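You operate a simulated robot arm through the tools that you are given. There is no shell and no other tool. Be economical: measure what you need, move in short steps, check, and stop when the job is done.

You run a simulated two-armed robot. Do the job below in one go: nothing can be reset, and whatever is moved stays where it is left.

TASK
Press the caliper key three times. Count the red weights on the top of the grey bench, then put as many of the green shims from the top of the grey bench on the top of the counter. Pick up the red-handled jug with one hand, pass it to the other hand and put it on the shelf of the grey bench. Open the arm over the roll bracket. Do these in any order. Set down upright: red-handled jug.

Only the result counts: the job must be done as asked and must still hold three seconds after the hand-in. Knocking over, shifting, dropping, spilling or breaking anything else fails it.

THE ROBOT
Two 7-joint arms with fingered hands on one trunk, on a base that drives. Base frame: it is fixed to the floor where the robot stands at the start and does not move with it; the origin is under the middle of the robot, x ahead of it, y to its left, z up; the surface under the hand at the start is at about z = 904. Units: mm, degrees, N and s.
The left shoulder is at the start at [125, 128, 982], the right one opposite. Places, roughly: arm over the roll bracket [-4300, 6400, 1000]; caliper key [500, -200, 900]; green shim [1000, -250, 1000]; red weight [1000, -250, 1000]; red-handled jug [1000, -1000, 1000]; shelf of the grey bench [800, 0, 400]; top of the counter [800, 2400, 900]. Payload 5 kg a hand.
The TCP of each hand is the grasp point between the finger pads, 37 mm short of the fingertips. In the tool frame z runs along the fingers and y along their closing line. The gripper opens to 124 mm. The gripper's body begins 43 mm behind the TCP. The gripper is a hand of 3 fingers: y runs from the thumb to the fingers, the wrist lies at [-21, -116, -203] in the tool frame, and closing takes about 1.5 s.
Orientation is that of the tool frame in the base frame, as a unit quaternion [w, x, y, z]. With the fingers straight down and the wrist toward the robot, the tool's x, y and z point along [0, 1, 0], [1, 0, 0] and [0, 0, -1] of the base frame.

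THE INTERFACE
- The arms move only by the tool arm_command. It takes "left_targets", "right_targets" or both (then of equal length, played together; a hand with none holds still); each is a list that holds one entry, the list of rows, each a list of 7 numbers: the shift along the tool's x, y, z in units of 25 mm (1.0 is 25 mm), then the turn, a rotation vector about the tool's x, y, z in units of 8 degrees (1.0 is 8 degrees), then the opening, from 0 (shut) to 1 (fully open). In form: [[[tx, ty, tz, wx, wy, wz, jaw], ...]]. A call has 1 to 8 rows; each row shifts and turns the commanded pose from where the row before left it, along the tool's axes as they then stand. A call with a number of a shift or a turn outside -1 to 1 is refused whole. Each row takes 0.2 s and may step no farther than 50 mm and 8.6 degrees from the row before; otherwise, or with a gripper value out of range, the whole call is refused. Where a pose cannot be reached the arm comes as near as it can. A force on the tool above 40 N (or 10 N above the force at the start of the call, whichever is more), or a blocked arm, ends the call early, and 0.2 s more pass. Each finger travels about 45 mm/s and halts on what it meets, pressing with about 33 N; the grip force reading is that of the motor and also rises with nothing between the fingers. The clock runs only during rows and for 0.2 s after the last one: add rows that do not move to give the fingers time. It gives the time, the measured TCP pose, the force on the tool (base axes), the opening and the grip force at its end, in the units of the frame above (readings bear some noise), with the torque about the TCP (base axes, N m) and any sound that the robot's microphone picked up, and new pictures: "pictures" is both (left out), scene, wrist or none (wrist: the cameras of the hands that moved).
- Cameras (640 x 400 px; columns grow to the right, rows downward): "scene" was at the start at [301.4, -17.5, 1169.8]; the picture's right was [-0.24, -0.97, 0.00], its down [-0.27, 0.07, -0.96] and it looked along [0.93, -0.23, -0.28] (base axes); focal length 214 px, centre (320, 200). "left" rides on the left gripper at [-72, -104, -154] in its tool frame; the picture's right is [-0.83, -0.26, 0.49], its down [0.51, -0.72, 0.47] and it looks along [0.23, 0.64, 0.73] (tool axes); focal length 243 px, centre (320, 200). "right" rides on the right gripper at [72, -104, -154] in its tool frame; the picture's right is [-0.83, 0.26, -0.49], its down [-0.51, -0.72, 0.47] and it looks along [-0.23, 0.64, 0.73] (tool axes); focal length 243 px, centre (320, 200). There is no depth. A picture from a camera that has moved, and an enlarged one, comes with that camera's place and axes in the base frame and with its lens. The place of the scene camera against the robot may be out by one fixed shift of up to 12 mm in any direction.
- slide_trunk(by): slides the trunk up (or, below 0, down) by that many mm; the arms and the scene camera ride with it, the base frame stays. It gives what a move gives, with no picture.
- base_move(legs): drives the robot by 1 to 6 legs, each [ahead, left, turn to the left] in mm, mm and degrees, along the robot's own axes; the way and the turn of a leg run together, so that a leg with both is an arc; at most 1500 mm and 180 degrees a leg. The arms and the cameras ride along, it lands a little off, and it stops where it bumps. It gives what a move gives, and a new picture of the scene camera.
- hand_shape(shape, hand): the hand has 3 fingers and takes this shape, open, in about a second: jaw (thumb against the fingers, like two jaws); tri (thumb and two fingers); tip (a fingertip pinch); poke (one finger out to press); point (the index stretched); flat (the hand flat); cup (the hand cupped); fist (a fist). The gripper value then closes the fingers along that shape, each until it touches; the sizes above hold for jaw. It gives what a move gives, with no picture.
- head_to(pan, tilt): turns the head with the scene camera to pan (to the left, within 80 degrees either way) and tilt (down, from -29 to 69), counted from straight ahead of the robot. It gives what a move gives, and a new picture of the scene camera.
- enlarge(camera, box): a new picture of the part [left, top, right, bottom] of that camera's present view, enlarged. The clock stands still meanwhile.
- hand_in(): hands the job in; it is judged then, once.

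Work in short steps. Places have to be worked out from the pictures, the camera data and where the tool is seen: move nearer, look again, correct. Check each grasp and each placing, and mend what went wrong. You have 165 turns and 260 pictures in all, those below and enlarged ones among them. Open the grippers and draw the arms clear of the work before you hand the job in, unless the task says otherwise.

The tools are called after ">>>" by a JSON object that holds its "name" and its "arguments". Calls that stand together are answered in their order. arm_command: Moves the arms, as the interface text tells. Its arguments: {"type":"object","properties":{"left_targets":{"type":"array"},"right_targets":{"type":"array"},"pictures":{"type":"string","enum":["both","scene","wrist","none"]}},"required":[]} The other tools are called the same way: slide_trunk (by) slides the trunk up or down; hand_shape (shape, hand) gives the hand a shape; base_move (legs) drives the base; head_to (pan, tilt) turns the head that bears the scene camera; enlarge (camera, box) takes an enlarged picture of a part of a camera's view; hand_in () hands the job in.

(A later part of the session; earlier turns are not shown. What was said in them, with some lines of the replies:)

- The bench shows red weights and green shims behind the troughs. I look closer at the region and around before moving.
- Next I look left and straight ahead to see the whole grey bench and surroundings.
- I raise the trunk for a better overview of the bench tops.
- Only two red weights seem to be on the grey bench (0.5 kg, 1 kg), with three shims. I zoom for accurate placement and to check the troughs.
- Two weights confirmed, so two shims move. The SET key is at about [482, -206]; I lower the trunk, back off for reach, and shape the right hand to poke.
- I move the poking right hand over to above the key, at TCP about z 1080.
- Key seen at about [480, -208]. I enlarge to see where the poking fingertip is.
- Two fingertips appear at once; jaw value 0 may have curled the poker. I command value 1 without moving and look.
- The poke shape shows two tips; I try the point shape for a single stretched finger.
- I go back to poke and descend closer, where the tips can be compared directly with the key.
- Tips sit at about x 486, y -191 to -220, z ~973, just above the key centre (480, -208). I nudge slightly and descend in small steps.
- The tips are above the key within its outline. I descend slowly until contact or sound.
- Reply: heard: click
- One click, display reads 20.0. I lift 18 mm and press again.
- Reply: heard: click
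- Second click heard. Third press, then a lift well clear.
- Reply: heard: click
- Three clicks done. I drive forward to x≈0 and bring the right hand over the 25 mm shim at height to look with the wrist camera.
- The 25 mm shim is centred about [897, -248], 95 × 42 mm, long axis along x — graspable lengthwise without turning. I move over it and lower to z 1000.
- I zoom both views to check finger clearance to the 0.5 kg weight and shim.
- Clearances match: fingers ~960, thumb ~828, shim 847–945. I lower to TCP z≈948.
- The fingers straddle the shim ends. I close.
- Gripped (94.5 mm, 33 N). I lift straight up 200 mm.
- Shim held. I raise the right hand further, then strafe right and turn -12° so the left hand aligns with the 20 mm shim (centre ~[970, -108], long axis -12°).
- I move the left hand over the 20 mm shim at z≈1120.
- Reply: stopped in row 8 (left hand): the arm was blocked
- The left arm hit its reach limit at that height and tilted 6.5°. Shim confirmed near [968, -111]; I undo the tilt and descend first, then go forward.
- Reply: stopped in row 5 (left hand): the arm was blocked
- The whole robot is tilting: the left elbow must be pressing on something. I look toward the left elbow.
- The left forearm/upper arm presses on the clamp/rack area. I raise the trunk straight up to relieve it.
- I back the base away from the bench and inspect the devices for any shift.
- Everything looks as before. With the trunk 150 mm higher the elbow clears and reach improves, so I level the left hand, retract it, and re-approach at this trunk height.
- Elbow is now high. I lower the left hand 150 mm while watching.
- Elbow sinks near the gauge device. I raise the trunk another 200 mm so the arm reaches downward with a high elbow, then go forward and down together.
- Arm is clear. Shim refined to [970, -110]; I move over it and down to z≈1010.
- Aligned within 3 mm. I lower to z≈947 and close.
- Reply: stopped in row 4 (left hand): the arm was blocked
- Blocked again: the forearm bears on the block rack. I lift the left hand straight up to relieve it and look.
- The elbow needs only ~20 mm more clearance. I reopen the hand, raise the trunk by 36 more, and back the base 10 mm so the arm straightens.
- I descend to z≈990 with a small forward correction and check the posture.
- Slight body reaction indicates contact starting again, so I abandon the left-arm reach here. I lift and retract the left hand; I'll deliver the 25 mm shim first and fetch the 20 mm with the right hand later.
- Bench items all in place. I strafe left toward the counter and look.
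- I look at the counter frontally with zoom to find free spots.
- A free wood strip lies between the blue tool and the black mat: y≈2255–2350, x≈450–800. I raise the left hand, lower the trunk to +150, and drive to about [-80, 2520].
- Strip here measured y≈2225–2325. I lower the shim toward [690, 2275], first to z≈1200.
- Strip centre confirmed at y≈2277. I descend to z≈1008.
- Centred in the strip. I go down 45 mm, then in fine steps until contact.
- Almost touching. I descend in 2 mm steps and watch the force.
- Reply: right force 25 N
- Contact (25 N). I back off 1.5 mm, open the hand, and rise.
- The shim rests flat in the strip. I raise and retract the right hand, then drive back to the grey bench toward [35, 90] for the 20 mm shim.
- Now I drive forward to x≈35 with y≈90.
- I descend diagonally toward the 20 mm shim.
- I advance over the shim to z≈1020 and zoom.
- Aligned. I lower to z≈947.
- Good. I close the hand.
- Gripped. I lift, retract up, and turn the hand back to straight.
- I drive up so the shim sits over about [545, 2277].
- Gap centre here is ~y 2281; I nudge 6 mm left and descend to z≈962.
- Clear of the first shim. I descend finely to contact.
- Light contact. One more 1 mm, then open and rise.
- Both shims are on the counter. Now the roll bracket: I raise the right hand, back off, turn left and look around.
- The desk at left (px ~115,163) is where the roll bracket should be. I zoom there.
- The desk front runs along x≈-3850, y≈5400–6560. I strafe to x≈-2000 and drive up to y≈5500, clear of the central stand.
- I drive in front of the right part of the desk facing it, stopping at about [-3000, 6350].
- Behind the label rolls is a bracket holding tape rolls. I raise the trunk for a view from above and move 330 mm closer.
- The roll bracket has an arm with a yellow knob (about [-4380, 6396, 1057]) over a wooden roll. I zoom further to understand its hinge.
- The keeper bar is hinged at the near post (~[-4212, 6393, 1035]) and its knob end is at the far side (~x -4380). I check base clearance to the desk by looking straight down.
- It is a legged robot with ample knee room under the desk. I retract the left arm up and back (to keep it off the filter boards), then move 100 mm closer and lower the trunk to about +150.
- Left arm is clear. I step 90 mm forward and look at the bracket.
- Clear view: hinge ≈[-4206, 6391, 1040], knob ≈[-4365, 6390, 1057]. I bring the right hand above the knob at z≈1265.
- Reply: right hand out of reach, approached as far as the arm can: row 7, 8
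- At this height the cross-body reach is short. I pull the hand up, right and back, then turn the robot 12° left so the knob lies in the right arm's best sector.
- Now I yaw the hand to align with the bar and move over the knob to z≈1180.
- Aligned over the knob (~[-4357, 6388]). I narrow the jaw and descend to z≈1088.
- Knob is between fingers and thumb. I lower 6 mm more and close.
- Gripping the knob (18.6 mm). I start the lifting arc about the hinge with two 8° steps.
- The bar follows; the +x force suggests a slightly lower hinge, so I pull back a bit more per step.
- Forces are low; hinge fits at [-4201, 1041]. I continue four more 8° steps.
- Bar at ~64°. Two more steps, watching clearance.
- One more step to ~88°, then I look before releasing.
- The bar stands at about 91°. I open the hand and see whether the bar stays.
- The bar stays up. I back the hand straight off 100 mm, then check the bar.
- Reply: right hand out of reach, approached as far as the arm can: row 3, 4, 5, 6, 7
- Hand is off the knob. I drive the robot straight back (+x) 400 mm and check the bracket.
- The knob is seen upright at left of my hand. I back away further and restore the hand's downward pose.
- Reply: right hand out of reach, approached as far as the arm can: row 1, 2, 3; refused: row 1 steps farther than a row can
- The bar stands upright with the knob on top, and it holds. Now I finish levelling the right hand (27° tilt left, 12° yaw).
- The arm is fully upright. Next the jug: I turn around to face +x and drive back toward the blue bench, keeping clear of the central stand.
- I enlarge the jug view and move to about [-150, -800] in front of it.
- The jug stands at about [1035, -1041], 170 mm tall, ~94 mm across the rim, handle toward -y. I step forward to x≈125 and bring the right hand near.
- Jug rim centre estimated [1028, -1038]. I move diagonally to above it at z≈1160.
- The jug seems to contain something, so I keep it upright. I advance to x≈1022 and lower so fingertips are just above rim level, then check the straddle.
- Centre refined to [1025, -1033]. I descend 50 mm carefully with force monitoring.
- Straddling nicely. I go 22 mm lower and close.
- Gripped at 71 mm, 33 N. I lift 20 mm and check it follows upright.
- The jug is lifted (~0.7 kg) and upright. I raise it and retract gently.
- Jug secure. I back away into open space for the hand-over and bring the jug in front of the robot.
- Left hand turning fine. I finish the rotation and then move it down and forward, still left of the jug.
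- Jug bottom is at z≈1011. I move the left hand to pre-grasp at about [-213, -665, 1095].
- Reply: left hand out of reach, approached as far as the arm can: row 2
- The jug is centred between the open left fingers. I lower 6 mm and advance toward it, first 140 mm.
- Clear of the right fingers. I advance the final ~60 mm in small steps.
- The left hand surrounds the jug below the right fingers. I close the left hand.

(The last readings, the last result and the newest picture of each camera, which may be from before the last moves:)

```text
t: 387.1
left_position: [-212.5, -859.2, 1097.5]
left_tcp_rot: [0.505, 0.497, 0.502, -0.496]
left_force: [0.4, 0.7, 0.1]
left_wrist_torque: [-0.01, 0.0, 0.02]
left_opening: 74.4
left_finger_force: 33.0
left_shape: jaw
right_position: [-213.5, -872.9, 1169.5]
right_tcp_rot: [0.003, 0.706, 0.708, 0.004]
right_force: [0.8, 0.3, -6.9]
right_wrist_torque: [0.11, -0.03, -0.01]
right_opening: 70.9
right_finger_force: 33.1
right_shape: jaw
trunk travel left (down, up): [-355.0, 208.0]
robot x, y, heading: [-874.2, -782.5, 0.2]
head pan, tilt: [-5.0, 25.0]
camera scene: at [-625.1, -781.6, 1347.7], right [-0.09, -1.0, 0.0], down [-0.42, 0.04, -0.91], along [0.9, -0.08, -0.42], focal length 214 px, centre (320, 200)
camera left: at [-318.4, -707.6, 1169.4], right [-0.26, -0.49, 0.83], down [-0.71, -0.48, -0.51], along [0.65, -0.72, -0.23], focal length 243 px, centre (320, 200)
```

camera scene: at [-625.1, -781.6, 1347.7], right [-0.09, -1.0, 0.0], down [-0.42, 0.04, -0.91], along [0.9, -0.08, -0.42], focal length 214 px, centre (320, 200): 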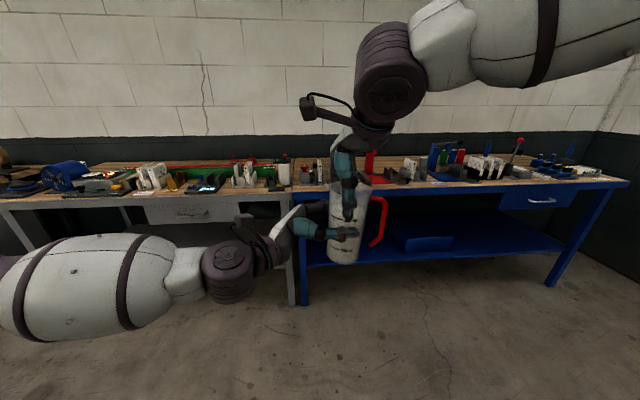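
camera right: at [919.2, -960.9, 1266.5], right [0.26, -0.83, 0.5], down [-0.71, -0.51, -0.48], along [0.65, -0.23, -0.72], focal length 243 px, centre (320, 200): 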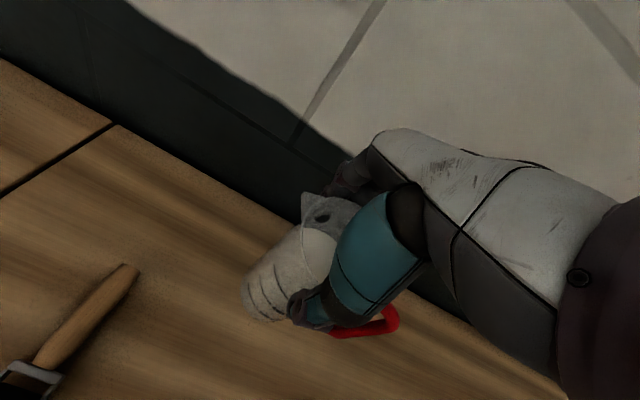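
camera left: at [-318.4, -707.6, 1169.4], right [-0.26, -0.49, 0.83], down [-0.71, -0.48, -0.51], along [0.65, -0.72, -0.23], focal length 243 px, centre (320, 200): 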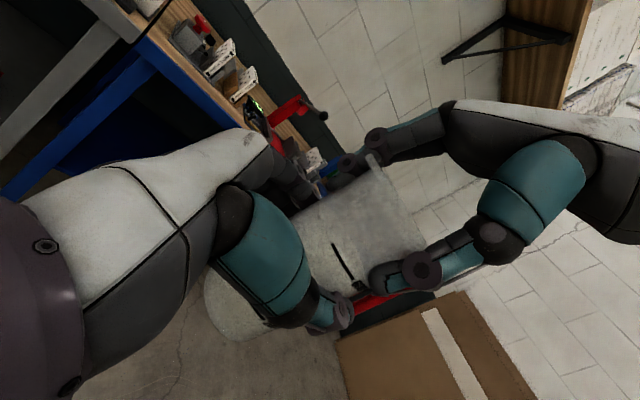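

Left grips at 74.4 mm, 33 N. I open the right hand and lift it away upward.

>>> {"name": "arm_command", "arguments": {"right_targets": [[[0, 0, 0, 0, 0, 0, 0.8], [0, 0, 0, 0, 0, 0, 1], [0, 0, 0, 0, 0, 0, 1], [0, 0, 0, 0, 0, 0, 1], [0, 0, 0, 0, 0, 0, 1]]], "pictures": "none"}}

>>> {"name": "arm_command", "arguments": {"right_targets": [[[0, 0, -0.4, 0, 0, 0, 1], [0, 0, -0.8, 0, 0, 0, 1], [0, 0, -1, 0, 0, 0, 1], [0, 0, -1, 0, 0, 0, 1], [0, 0, -1, 0, 0, 0, 1], [0, 0, -1, 0, 0, 0, 1]]]}}

```text
t: 388.3
left_position: [-212.6, -858.7, 1097.8]
left_tcp_rot: [0.505, 0.497, 0.501, -0.497]
left_force: [0.4, 0.5, -1.2]
left_wrist_torque: [0.16, -0.07, 0.0]
left_opening: 74.3
left_finger_force: 33.6
left_shape: jaw
right_position: [-214.6, -872.0, 1168.0]
right_tcp_rot: [0.003, 0.707, 0.707, 0.004]
right_force: [0.1, -0.3, 0.2]
right_wrist_torque: [0.03, 0.0, 0.02]
right_opening: 123.7
right_finger_force: 0.0
right_shape: jaw
trunk travel left (down, up): [-355.0, 208.0]
robot x, y, heading: [-871.8, -778.3, 0.0]
head pan, tilt: [-5.0, 25.0]
```

```text
t: 389.7
left_position: [-213.6, -858.1, 1098.9]
left_tcp_rot: [0.505, 0.497, 0.502, -0.496]
left_force: [-0.2, 0.2, 0.2]
left_wrist_torque: [0.17, -0.04, 0.02]
left_opening: 73.9
left_finger_force: 32.9
left_shape: jaw
right_position: [-215.6, -871.9, 1298.1]
right_tcp_rot: [0.004, 0.706, 0.708, 0.004]
right_force: [0.2, 0.3, 0.5]
right_wrist_torque: [-0.05, 0.0, 0.02]
right_opening: 123.7
right_finger_force: 0.1
right_shape: jaw
trunk travel left (down, up): [-355.0, 208.0]
robot x, y, heading: [-872.3, -775.1, 0.3]
head pan, tilt: [-5.0, 25.0]
camera scene: at [-625.7, -781.5, 1347.9], right [-0.09, -1.0, 0.0], down [-0.42, 0.04, -0.91], along [0.9, -0.08, -0.42], focal length 214 px, centre (320, 200)
camera right: at [-322.1, -801.2, 1450.6], right [0.26, -0.83, 0.5], down [-0.71, -0.51, -0.48], along [0.65, -0.23, -0.72], focal length 243 px, centre (320, 200)
```

scene: 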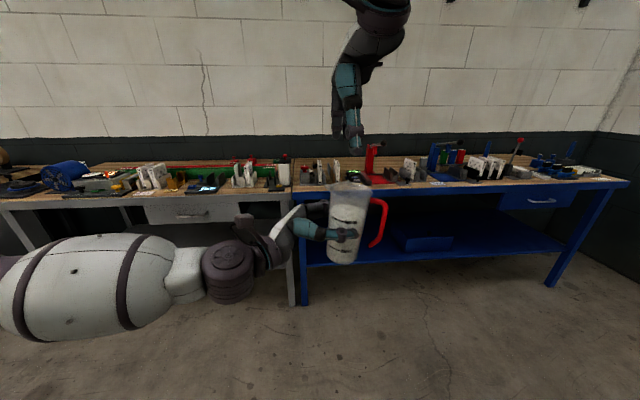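
right: 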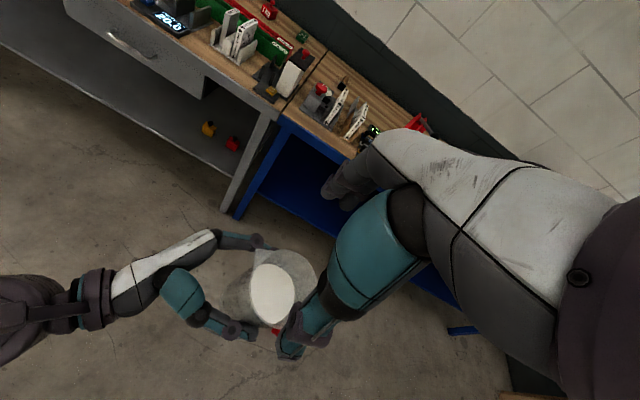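

The jug is in the left hand and upright. I fold the right arm up and back, and move in front of the grey bench's left part with a 20° heading.

>>> {"name": "arm_command", "arguments": {"right_targets": [[[0, -0.3, -1, 0, 0, 0, 1], [-0.4, -0.8, -0.8, 0, 0, 0, 1], [-0.5, -1, -0.6, 0, 0, 0, 1], [-0.5, -1, -0.6, 0, 0, 0, 1], [-0.5, -1, -0.6, 0, 0, 0, 1], [-0.5, -1, -0.6, 0, 0, 0, 1], [-0.5, -1, -0.6, 0, 0, 0, 1], [-0.5, -1, -0.6, 0, 0, 0, 1]]], "pictures": "none"}}

>>> {"name": "base_move", "arguments": {"legs": [[250, 884, 0], [0, 0, 20]]}}

>>> {"name": "head_to", "arguments": {"pan": -10, "tilt": 35}}

```text
t: 391.5
left_position: [-214.6, -859.3, 1099.1]
left_tcp_rot: [0.505, 0.497, 0.502, -0.495]
left_force: [-1.7, -0.3, -0.5]
left_wrist_torque: [0.21, 0.0, 0.03]
left_opening: 74.3
left_finger_force: 32.9
left_shape: jaw
right_position: [-397.9, -958.7, 1431.8]
right_tcp_rot: [0.006, 0.707, 0.708, 0.004]
right_force: [-0.3, 0.3, 0.2]
right_wrist_torque: [0.03, -0.04, -0.01]
right_opening: 123.7
right_finger_force: 0.0
right_shape: jaw
trunk travel left (down, up): [-355.0, 208.0]
robot x, y, heading: [-872.7, -780.5, 0.0]
head pan, tilt: [-5.0, 25.0]
```

```text
t: 400.7
left_position: [24.0, 259.5, 1097.1]
left_tcp_rot: [0.582, 0.403, 0.58, -0.402]
left_force: [-0.1, -0.6, 0.1]
left_wrist_torque: [0.18, 0.01, -0.03]
left_opening: 74.1
left_finger_force: 33.1
left_shape: jaw
right_position: [-113.7, 103.5, 1431.3]
right_tcp_rot: [0.003, 0.575, 0.818, 0.004]
right_force: [0.2, 0.0, 0.4]
right_wrist_torque: [0.01, 0.0, 0.03]
right_opening: 123.7
right_finger_force: 0.0
right_shape: jaw
trunk travel left (down, up): [-355.0, 208.0]
robot x, y, heading: [-625.5, 112.3, 20.0]
head pan, tilt: [-5.0, 25.0]
camera scene: at [-389.0, 192.2, 1347.8], right [0.26, -0.97, 0.0], down [-0.41, -0.11, -0.91], along [0.88, 0.23, -0.42], focal length 214 px, centre (320, 200)
```

scene: 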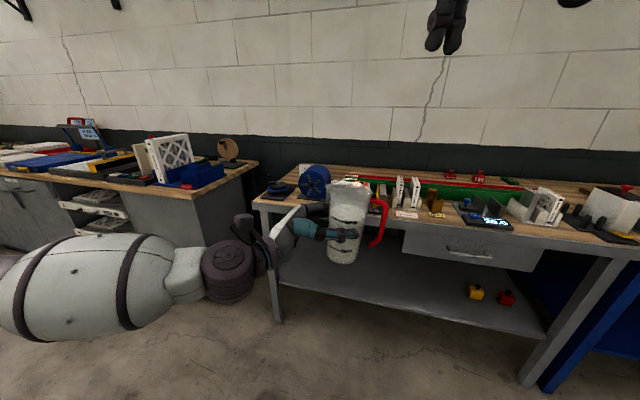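

```text
t: 401.4
left_position: [23.6, 260.1, 1097.5]
left_tcp_rot: [0.583, 0.403, 0.58, -0.402]
left_force: [-0.1, -0.6, 0.0]
left_wrist_torque: [0.2, 0.03, -0.02]
left_opening: 74.1
left_finger_force: 33.2
left_shape: jaw
right_position: [-115.1, 104.5, 1430.5]
right_tcp_rot: [0.003, 0.574, 0.819, 0.004]
right_force: [-0.3, -0.7, 0.0]
right_wrist_torque: [-0.02, -0.03, 0.03]
right_opening: 123.6
right_finger_force: 0.1
right_shape: jaw
trunk travel left (down, up): [-355.0, 208.0]
robot x, y, heading: [-627.2, 109.0, 19.6]
head pan, tilt: [-10.0, 35.0]
camera scene: at [-391.3, 184.5, 1332.0], right [0.17, -0.99, 0.0], down [-0.56, -0.1, -0.82], along [0.81, 0.14, -0.57], focal length 214 px, centre (320, 200)
```

scene: 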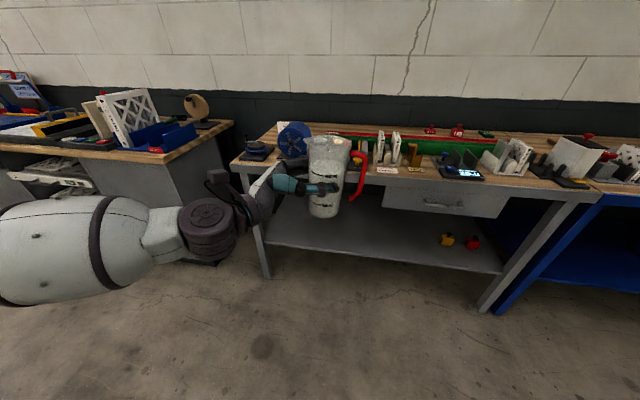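

I lower the trunk fully to get to shelf height and look again.

>>> {"name": "slide_trunk", "arguments": {"by": -340}}

>>> {"name": "head_to", "arguments": {"pan": -10, "tilt": 25}}

```text
t: 404.8
left_position: [22.7, 260.1, 759.2]
left_tcp_rot: [0.583, 0.403, 0.579, -0.403]
left_force: [-0.3, 0.1, 0.0]
left_wrist_torque: [0.18, 0.04, -0.03]
left_opening: 74.0
left_finger_force: 33.2
left_shape: jaw
right_position: [-114.8, 104.4, 1091.1]
right_tcp_rot: [0.003, 0.574, 0.819, 0.005]
right_force: [0.6, -1.0, 0.4]
right_wrist_torque: [-0.01, -0.01, 0.0]
right_opening: 123.8
right_finger_force: 0.1
right_shape: jaw
trunk travel left (down, up): [-15.0, 548.0]
robot x, y, heading: [-624.2, 113.9, 19.9]
head pan, tilt: [-10.0, 35.0]
```

```text
t: 405.5
left_position: [23.7, 260.0, 756.7]
left_tcp_rot: [0.584, 0.402, 0.579, -0.403]
left_force: [-0.8, -0.6, 0.3]
left_wrist_torque: [0.19, 0.03, 0.0]
left_opening: 74.1
left_finger_force: 33.2
left_shape: jaw
right_position: [-114.7, 102.9, 1090.9]
right_tcp_rot: [0.003, 0.574, 0.819, 0.004]
right_force: [-0.4, -0.1, -0.2]
right_wrist_torque: [0.04, 0.0, 0.02]
right_opening: 123.9
right_finger_force: 0.0
right_shape: jaw
trunk travel left (down, up): [-15.0, 548.0]
robot x, y, heading: [-627.1, 107.9, 20.0]
head pan, tilt: [-10.0, 25.0]
camera scene: at [-286.5, 221.4, 984.7], right [0.17, -0.99, 0.0], down [-0.42, -0.07, -0.91], along [0.89, 0.16, -0.42], focal length 214 px, centre (320, 200)
```

scene: 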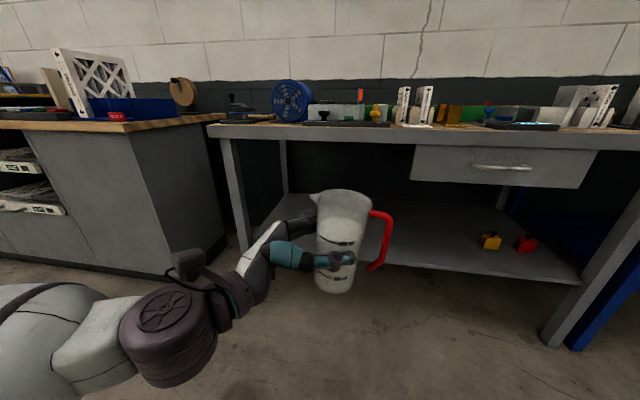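

Triangulation puts the shelf at z≈345, front edge x≈480. I lower the left arm and extend it while still clear of the bench.

>>> {"name": "arm_command", "arguments": {"left_targets": [[[0.5, 0.2, 0, 0, 0, 0, 0], [0.9, 0.4, 0, 0, 0, 0, 0], [0.9, 0.4, 0, 0, 0, 0, 0], [0.9, 0.4, 0, 0, 0, 0, 0], [0.9, 0.4, 0, 0, 0, 0, 0], [0.9, 0.4, 0, 0, 0, 0, 0], [0.9, 0.4, 0, 0, 0, 0, 0], [0.7, 0.4, 0, 0, 0, 0, 0]]]}}

```text
t: 407.3
left_position: [94.1, 283.6, 595.2]
left_tcp_rot: [0.582, 0.403, 0.58, -0.402]
left_force: [-0.1, 0.2, -0.3]
left_wrist_torque: [0.17, 0.01, -0.01]
left_opening: 74.0
left_finger_force: 32.7
left_shape: jaw
right_position: [-115.4, 105.0, 1090.6]
right_tcp_rot: [0.003, 0.575, 0.818, 0.005]
right_force: [0.0, -0.1, -0.1]
right_wrist_torque: [0.0, 0.0, 0.0]
right_opening: 123.8
right_finger_force: 0.1
right_shape: jaw
trunk travel left (down, up): [-15.0, 548.0]
robot x, y, heading: [-626.7, 107.0, 19.9]
head pan, tilt: [-10.0, 25.0]
camera scene: at [-286.2, 221.5, 984.6], right [0.17, -0.99, 0.0], down [-0.42, -0.07, -0.91], along [0.89, 0.16, -0.42], focal length 214 px, centre (320, 200)
camera left: at [-56.4, 390.8, 665.1], right [-0.08, -0.55, 0.83], down [-0.51, -0.7, -0.51], along [0.86, -0.46, -0.23], focal length 243 px, centre (320, 200)
```

scene: 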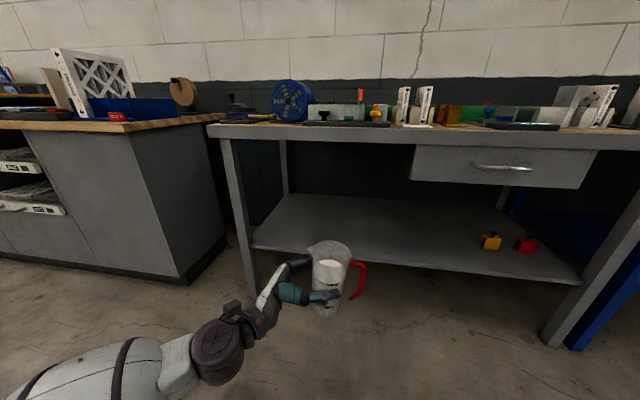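
left: 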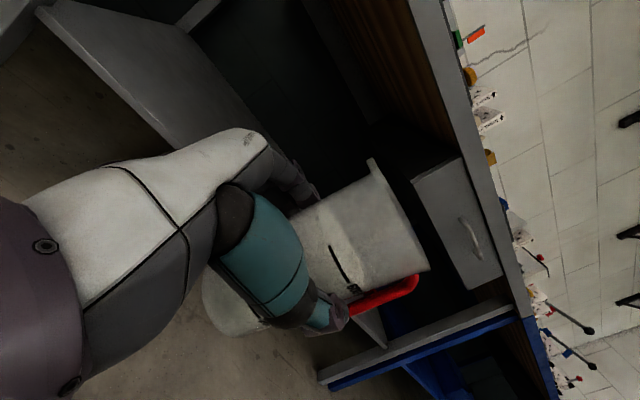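

Shelf is clearly free on this side. I continue down to TCP z≈475.

>>> {"name": "arm_command", "arguments": {"left_targets": [[[0.8, 0.4, 0, 0, 0, 0, 0], [0.8, 0.4, 0, 0, 0, 0, 0], [0.8, 0.4, 0, 0, 0, 0, 0], [0.8, 0.4, 0, 0, 0, 0, 0], [0.8, 0.2, 0, 0, 0, 0, 0], [0.8, 0, 0, 0, 0, 0, 0]]], "pictures": "scene"}}

```text
t: 408.7
left_position: [137.9, 302.0, 473.2]
left_tcp_rot: [0.582, 0.403, 0.58, -0.402]
left_force: [0.5, 1.5, -0.2]
left_wrist_torque: [0.2, 0.02, -0.01]
left_opening: 74.1
left_finger_force: 33.2
left_shape: jaw
right_position: [-115.3, 104.3, 1090.4]
right_tcp_rot: [0.003, 0.574, 0.819, 0.005]
right_force: [-0.1, 0.1, 0.4]
right_wrist_torque: [0.02, 0.02, -0.01]
right_opening: 123.6
right_finger_force: 0.1
right_shape: jaw
trunk travel left (down, up): [-15.0, 548.0]
robot x, y, heading: [-627.7, 110.0, 20.1]
head pan, tilt: [-10.0, 25.0]
camera scene: at [-286.3, 221.5, 984.6], right [0.17, -0.99, 0.0], down [-0.42, -0.07, -0.91], along [0.89, 0.16, -0.42], focal length 214 px, centre (320, 200)
```

scene: 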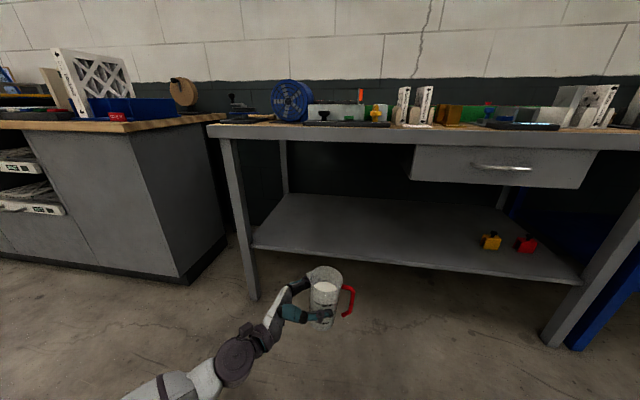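

I move straight toward the shelf: first +x 260 mm, then check height against the shelf edge.

>>> {"name": "base_move", "arguments": {"legs": [[244, -89, 0]]}}

>>> {"name": "enlarge", "arguments": {"camera": "left", "box": [0, 0, 640, 400]}}

```text
t: 410.5
left_position: [395.9, 299.7, 473.0]
left_tcp_rot: [0.582, 0.404, 0.58, -0.402]
left_force: [-0.1, 0.7, 0.5]
left_wrist_torque: [0.19, 0.03, -0.02]
left_opening: 74.1
left_finger_force: 32.9
left_shape: jaw
right_position: [143.8, 103.0, 1089.7]
right_tcp_rot: [0.003, 0.573, 0.819, 0.004]
right_force: [-0.5, -0.4, -0.2]
right_wrist_torque: [-0.01, 0.03, -0.05]
right_opening: 123.9
right_finger_force: 0.0
right_shape: jaw
trunk travel left (down, up): [-15.0, 548.0]
robot x, y, heading: [-368.4, 109.3, 19.6]
head pan, tilt: [-10.0, 25.0]
camera scene: at [-27.4, 219.6, 984.5], right [0.17, -0.99, 0.0], down [-0.42, -0.07, -0.91], along [0.89, 0.16, -0.42], focal length 214 px, centre (320, 200)
```

scene: 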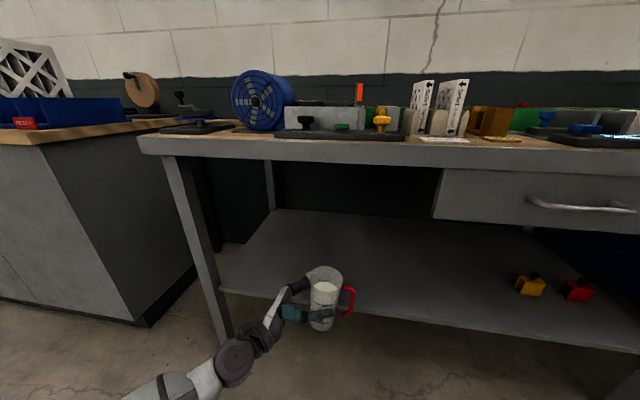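

```text
1.00 times, centred on (320, 200) of left (not enlarged: the box is as wide or as high as the picture)
camera zoom: at [245.1, 405.3, 544.1], right [-0.08, -0.55, 0.83], down [-0.51, -0.7, -0.51], along [0.86, -0.46, -0.23], focal length 243 px, centre (320, 200)
```

zoom: 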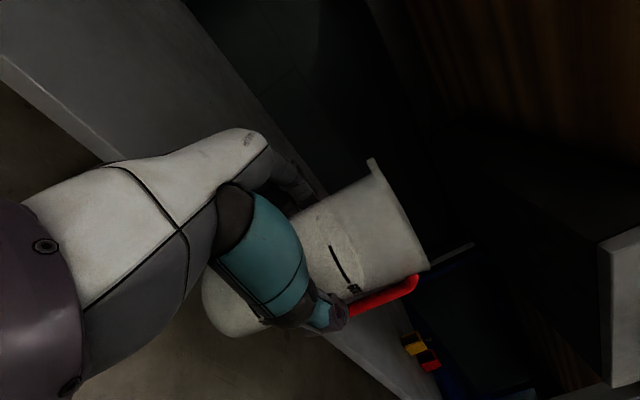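

Shelf top is between z≈335 and 377. For safe entry I raise 25 mm, then move in +x 190 mm.

>>> {"name": "arm_command", "arguments": {"left_targets": [[[-0.5, 0, 0, 0, 0, 0, 0], [-0.5, 0, 0, 0, 0, 0, 0]]], "pictures": "none"}}

>>> {"name": "base_move", "arguments": {"legs": [[179, -65, 0]]}}

>>> {"name": "enlarge", "arguments": {"camera": "left", "box": [0, 0, 640, 400]}}

```text
t: 411.1
left_position: [395.3, 299.7, 497.6]
left_tcp_rot: [0.582, 0.403, 0.58, -0.403]
left_force: [0.1, -1.0, 0.2]
left_wrist_torque: [0.17, 0.04, 0.0]
left_opening: 74.1
left_finger_force: 32.7
left_shape: jaw
right_position: [144.1, 102.3, 1092.2]
right_tcp_rot: [0.002, 0.574, 0.819, 0.004]
right_force: [0.0, -0.6, 0.3]
right_wrist_torque: [0.01, 0.0, -0.03]
right_opening: 123.6
right_finger_force: 0.1
right_shape: jaw
trunk travel left (down, up): [-15.0, 548.0]
robot x, y, heading: [-367.9, 109.1, 19.5]
head pan, tilt: [-10.0, 25.0]
```

```text
t: 412.7
left_position: [587.4, 298.4, 498.3]
left_tcp_rot: [0.583, 0.403, 0.579, -0.403]
left_force: [0.5, 0.4, 0.0]
left_wrist_torque: [0.19, 0.05, 0.01]
left_opening: 73.8
left_finger_force: 33.3
left_shape: jaw
right_position: [334.5, 100.5, 1090.9]
right_tcp_rot: [0.003, 0.575, 0.818, 0.004]
right_force: [0.5, 0.4, 0.2]
right_wrist_torque: [0.0, 0.03, 0.01]
right_opening: 123.5
right_finger_force: 0.1
right_shape: jaw
trunk travel left (down, up): [-15.0, 548.0]
robot x, y, heading: [-174.5, 105.4, 19.5]
head pan, tilt: [-10.0, 25.0]
camera scene: at [163.3, 218.6, 984.5], right [0.17, -0.99, 0.0], down [-0.42, -0.07, -0.91], along [0.89, 0.15, -0.42], focal length 214 px, centre (320, 200)
```

scene: 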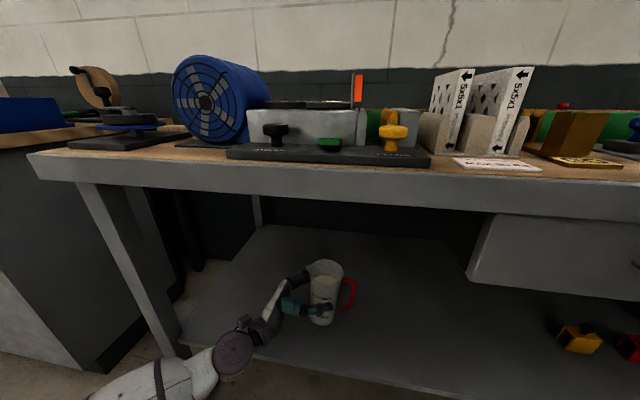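

```text
1.00 times, centred on (320, 200) of left (not enlarged: the box is as wide or as high as the picture)
camera zoom: at [435.9, 404.4, 569.0], right [-0.08, -0.55, 0.83], down [-0.51, -0.69, -0.51], along [0.86, -0.46, -0.23], focal length 243 px, centre (320, 200)
```

zoom: 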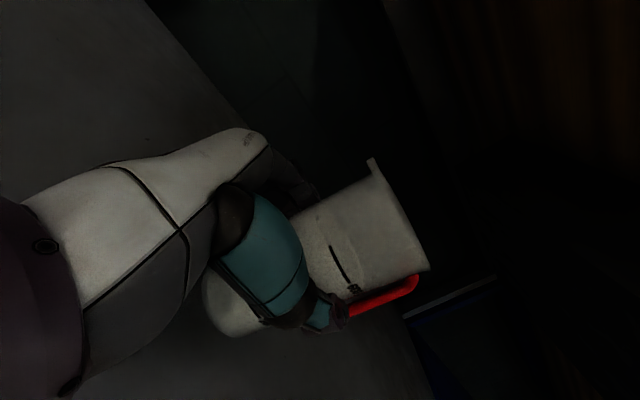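

The jug is well over the shelf. I lower 50 mm, then feel for contact.

>>> {"name": "arm_command", "arguments": {"left_targets": [[[0.5, 0, 0, 0, 0, 0, 0], [0.5, 0, 0, 0, 0, 0, 0], [0.4, 0, 0, 0, 0, 0, 0], [0.2, 0, 0, 0, 0, 0, 0], [0.2, 0, 0, 0, 0, 0, 0]]], "pictures": "none"}}

>>> {"name": "arm_command", "arguments": {"left_targets": [[[0.15, 0, 0, 0, 0, 0, 0], [0.15, 0, 0, 0, 0, 0, 0], [0, 0, 0, 0, 0, 0, 0]]], "pictures": "scene"}}

```text
t: 413.9
left_position: [586.1, 298.8, 455.1]
left_tcp_rot: [0.584, 0.403, 0.579, -0.402]
left_force: [2.2, 3.8, 7.8]
left_wrist_torque: [-0.16, -0.23, 0.16]
left_opening: 73.7
left_finger_force: 33.3
left_shape: jaw
right_position: [333.4, 101.7, 1091.8]
right_tcp_rot: [0.005, 0.574, 0.818, 0.004]
right_force: [-0.7, 1.1, -0.5]
right_wrist_torque: [-0.02, 0.0, -0.03]
right_opening: 123.7
right_finger_force: 0.1
right_shape: jaw
trunk travel left (down, up): [-15.0, 548.0]
robot x, y, heading: [-174.8, 107.1, 20.1]
head pan, tilt: [-10.0, 25.0]
```

```text
t: 414.7
left_position: [586.0, 299.7, 451.0]
left_tcp_rot: [0.585, 0.404, 0.578, -0.401]
left_force: [1.4, 12.0, 29.4]
left_wrist_torque: [-0.65, -0.89, 0.31]
left_opening: 73.8
left_finger_force: 33.3
left_shape: jaw
right_position: [331.0, 101.7, 1092.2]
right_tcp_rot: [0.005, 0.575, 0.818, 0.005]
right_force: [-0.1, 0.5, 0.3]
right_wrist_torque: [0.01, 0.0, 0.0]
right_opening: 123.7
right_finger_force: 0.0
right_shape: jaw
trunk travel left (down, up): [-15.0, 548.0]
robot x, y, heading: [-175.9, 110.3, 20.2]
head pan, tilt: [-10.0, 25.0]
camera scene: at [159.8, 218.7, 985.8], right [0.17, -0.99, 0.0], down [-0.41, -0.07, -0.91], along [0.89, 0.16, -0.42], focal length 214 px, centre (320, 200)
```

scene: 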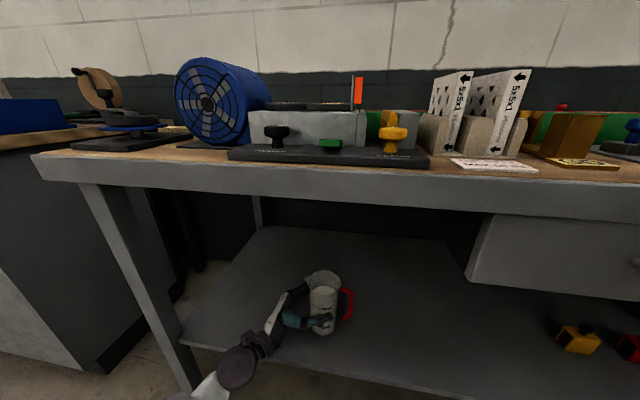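

Contact. I relieve the press by ~6 mm and check the force.

>>> {"name": "arm_command", "arguments": {"left_targets": [[[-0.25, 0, 0, 0, 0, 0, 0], [0, 0, 0, 0, 0, 0, 0]]], "pictures": "none"}}

>>> {"name": "enlarge", "arguments": {"camera": "scene", "box": [240, 240, 400, 360]}}

```text
t: 415.3
left_position: [586.6, 298.4, 452.2]
left_tcp_rot: [0.582, 0.404, 0.58, -0.402]
left_force: [2.1, 6.0, 13.6]
left_wrist_torque: [-0.27, -0.51, 0.24]
left_opening: 73.8
left_finger_force: 33.0
left_shape: jaw
right_position: [331.6, 100.6, 1091.3]
right_tcp_rot: [0.005, 0.575, 0.818, 0.005]
right_force: [1.0, -0.7, 0.6]
right_wrist_torque: [0.0, 0.02, 0.0]
right_opening: 123.7
right_finger_force: 0.0
right_shape: jaw
trunk travel left (down, up): [-15.0, 548.0]
robot x, y, heading: [-176.8, 108.4, 19.6]
head pan, tilt: [-10.0, 25.0]
```

```text
3.33 times, centred on (320, 300) of scene
camera zoom: at [161.2, 218.4, 985.3], right [0.17, -0.99, 0.0], down [-0.42, -0.07, -0.91], along [0.89, 0.15, -0.42], focal length 715 px, centre (320, -133)
```

zoom: 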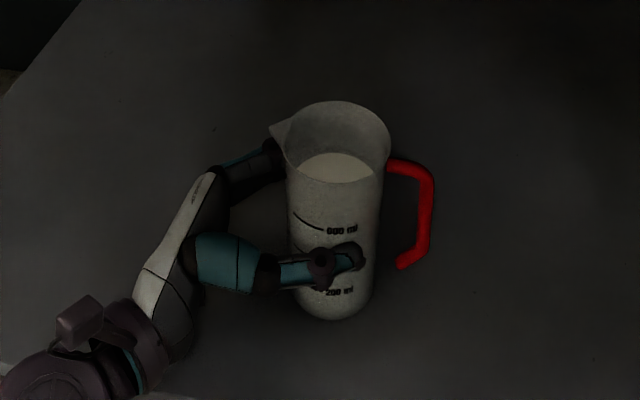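

Looks upright on the shelf with light contact. I ease 2 mm and open the left hand.

>>> {"name": "arm_command", "arguments": {"left_targets": [[[-0.08, 0, 0, 0, 0, 0, 0], [0, 0, 0, 0, 0, 0, 0.65], [0, 0, 0, 0, 0, 0, 0.75], [0, 0, 0, 0, 0, 0, 0.9], [0, 0, 0, 0, 0, 0, 1], [0, 0, 0, 0, 0, 0, 1], [0, 0, 0, 0, 0, 0, 1]]], "pictures": "none"}}

>>> {"name": "enlarge", "arguments": {"camera": "scene", "box": [240, 240, 400, 360]}}

>>> {"name": "enlarge", "arguments": {"camera": "left", "box": [160, 120, 480, 360]}}

```text
t: 416.9
left_position: [586.5, 298.3, 454.8]
left_tcp_rot: [0.583, 0.403, 0.579, -0.403]
left_force: [-0.5, 0.3, 0.4]
left_wrist_torque: [0.0, -0.01, 0.02]
left_opening: 123.6
left_finger_force: 0.1
left_shape: jaw
right_position: [334.1, 101.1, 1090.7]
right_tcp_rot: [0.003, 0.575, 0.818, 0.004]
right_force: [0.2, 0.1, -0.1]
right_wrist_torque: [-0.03, -0.01, 0.01]
right_opening: 123.7
right_finger_force: 0.1
right_shape: jaw
trunk travel left (down, up): [-15.0, 548.0]
robot x, y, heading: [-179.2, 109.8, 19.5]
head pan, tilt: [-10.0, 25.0]
```

```text
3.33 times, centred on (320, 300) of scene
camera zoom: at [162.3, 218.5, 984.9], right [0.17, -0.99, 0.0], down [-0.42, -0.07, -0.91], along [0.89, 0.15, -0.42], focal length 715 px, centre (320, -133)
```

zoom: 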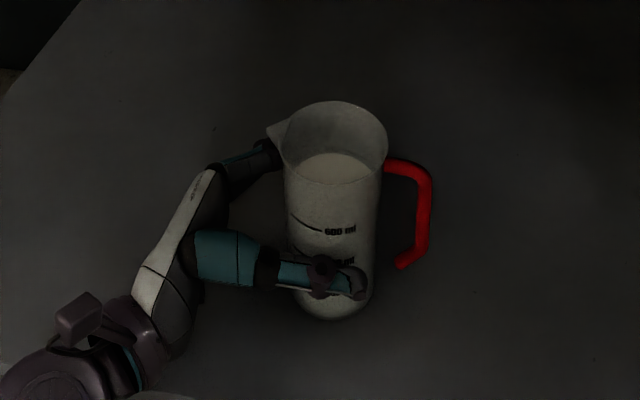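

```text
1.67 times, centred on (320, 240) of left
camera zoom: at [435.6, 404.3, 525.3], right [-0.08, -0.55, 0.83], down [-0.51, -0.69, -0.51], along [0.86, -0.46, -0.23], focal length 404 px, centre (320, 133)
```

zoom: 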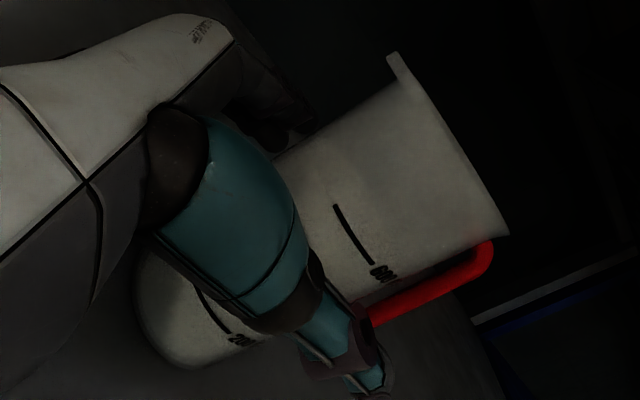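

Released; the jug stands upright. I withdraw the left hand sideways along its fingers' axis.

>>> {"name": "arm_command", "arguments": {"left_targets": [[[0, 0, -0.5, 0, 0, 0, 1], [0, 0, -0.8, 0, 0, 0, 1], [0, 0, -0.8, 0, 0, 0, 1], [0, 0, -0.8, 0, 0, 0, 1], [0, 0, -0.8, 0, 0, 0, 1], [0, -0.3, -0.8, 0, 0, 0, 1]]], "pictures": "scene"}}

```text
t: 418.3
left_position: [539.4, 401.5, 454.1]
left_tcp_rot: [0.583, 0.405, 0.579, -0.402]
left_force: [-0.3, 0.6, 0.4]
left_wrist_torque: [0.03, 0.0, -0.01]
left_opening: 123.7
left_finger_force: 0.0
left_shape: jaw
right_position: [333.4, 102.5, 1091.2]
right_tcp_rot: [0.003, 0.575, 0.818, 0.005]
right_force: [-0.2, 0.6, -0.5]
right_wrist_torque: [0.0, 0.0, 0.07]
right_opening: 123.5
right_finger_force: 0.1
right_shape: jaw
trunk travel left (down, up): [-15.0, 548.0]
robot x, y, heading: [-174.9, 109.1, 20.0]
head pan, tilt: [-10.0, 25.0]
camera scene: at [162.1, 218.6, 985.0], right [0.17, -0.99, 0.0], down [-0.42, -0.07, -0.91], along [0.89, 0.15, -0.42], focal length 214 px, centre (320, 200)
```

scene: 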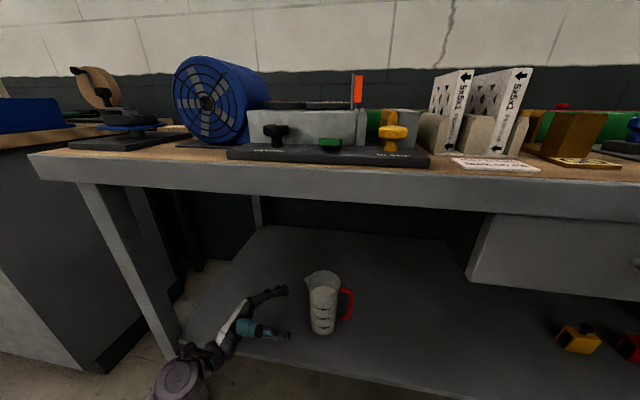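

Hand is clear. I back the robot straight out and check the jug and bench.

>>> {"name": "base_move", "arguments": {"legs": [[-470, 171, 0]]}}

>>> {"name": "slide_trunk", "arguments": {"by": 160}}

>>> {"name": "head_to", "arguments": {"pan": -20, "tilt": 20}}

>>> {"name": "enlarge", "arguments": {"camera": "scene", "box": [160, 160, 480, 360]}}

```text
t: 421.2
left_position: [40.1, 404.0, 455.1]
left_tcp_rot: [0.583, 0.403, 0.579, -0.402]
left_force: [-0.3, -0.2, 0.7]
left_wrist_torque: [0.01, 0.04, -0.03]
left_opening: 123.6
left_finger_force: 0.1
left_shape: jaw
right_position: [-165.0, 104.0, 1092.2]
right_tcp_rot: [0.004, 0.573, 0.819, 0.005]
right_force: [-0.4, 0.5, 0.6]
right_wrist_torque: [0.01, 0.0, 0.0]
right_opening: 123.9
right_finger_force: 0.1
right_shape: jaw
trunk travel left (down, up): [-15.0, 548.0]
robot x, y, heading: [-675.1, 104.9, 20.0]
head pan, tilt: [-10.0, 25.0]
camera scene: at [-336.9, 220.4, 985.0], right [0.17, -0.98, 0.0], down [-0.42, -0.07, -0.91], along [0.89, 0.16, -0.42], focal length 214 px, centre (320, 200)
```

scene: 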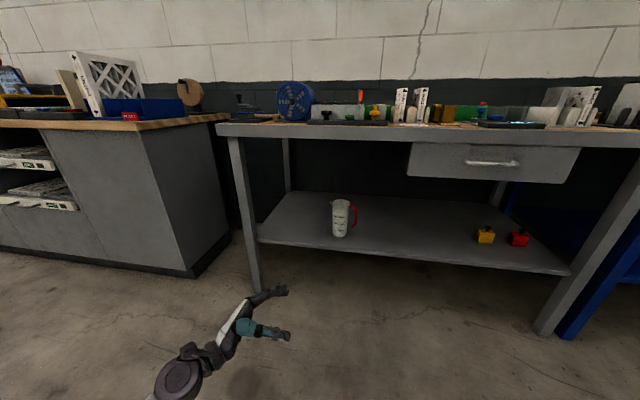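

```text
t: 423.1
left_position: [40.0, 404.0, 613.3]
left_tcp_rot: [0.583, 0.403, 0.58, -0.402]
left_force: [0.0, 0.3, -0.4]
left_wrist_torque: [-0.06, -0.02, -0.02]
left_opening: 123.4
left_finger_force: 0.0
left_shape: jaw
right_position: [-164.7, 102.7, 1251.8]
right_tcp_rot: [0.002, 0.573, 0.819, 0.004]
right_force: [-1.0, -0.1, 0.1]
right_wrist_torque: [0.0, 0.0, 0.0]
right_opening: 123.7
right_finger_force: 0.2
right_shape: jaw
trunk travel left (down, up): [-175.0, 388.0]
robot x, y, heading: [-677.3, 107.4, 20.2]
head pan, tilt: [-10.0, 25.0]
```

```text
t: 423.8
left_position: [40.5, 404.5, 614.1]
left_tcp_rot: [0.583, 0.403, 0.58, -0.402]
left_force: [0.2, -1.0, -0.6]
left_wrist_torque: [0.0, -0.01, -0.03]
left_opening: 123.4
left_finger_force: 0.1
left_shape: jaw
right_position: [-166.0, 103.9, 1251.7]
right_tcp_rot: [0.003, 0.574, 0.819, 0.005]
right_force: [-0.1, 0.7, -0.1]
right_wrist_torque: [0.02, 0.01, 0.0]
right_opening: 124.1
right_finger_force: 0.0
right_shape: jaw
trunk travel left (down, up): [-175.0, 388.0]
robot x, y, heading: [-672.2, 108.0, 20.2]
head pan, tilt: [-20.0, 20.0]
camera scene: at [-384.5, 186.2, 1163.3], right [0.0, -1.0, 0.0], down [-0.34, 0.0, -0.94], along [0.94, 0.0, -0.34], focal length 214 px, centre (320, 200)
```

scene: 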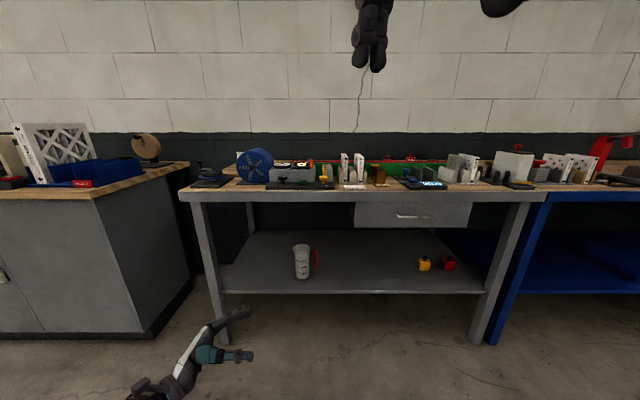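

```text
2.00 times, centred on (320, 260) of scene
camera zoom: at [-384.5, 186.2, 1163.3], right [0.0, -1.0, 0.0], down [-0.34, 0.0, -0.94], along [0.94, 0.0, -0.34], focal length 429 px, centre (320, 80)
```

zoom: 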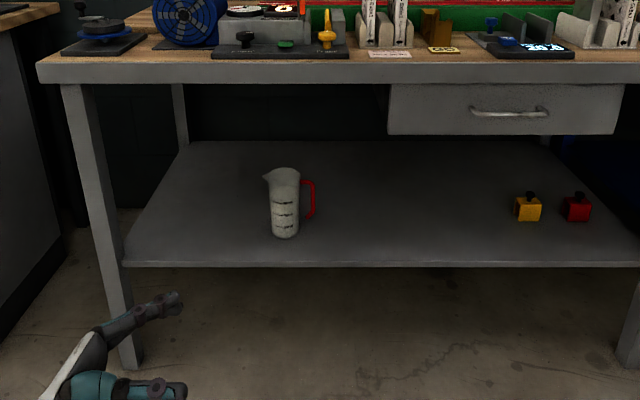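

The jug stands upright on the grey bench shelf, both hands are open and clear, and the shims, the key presses and the bracket arm are done. I hand in.

>>> {"name": "hand_in", "arguments": {}}

```text
The job is handed in.
```

I handed in the job with every part done:
- **Caliper key:** pressed three times, with three clicks heard.
- **Shims:** I counted two red weights on top of the grey bench, so I put two green shims (25 mm and 20 mm) on the counter.
- **Jug:** passed from the right hand to the left and set upright on the grey bench shelf.
- **Roll bracket:** its arm is raised to about upright and stayed up when released.

My left elbow pressed on the grey bench devices twice while I was reaching for a shim. Nothing looked moved in the pictures afterwards.
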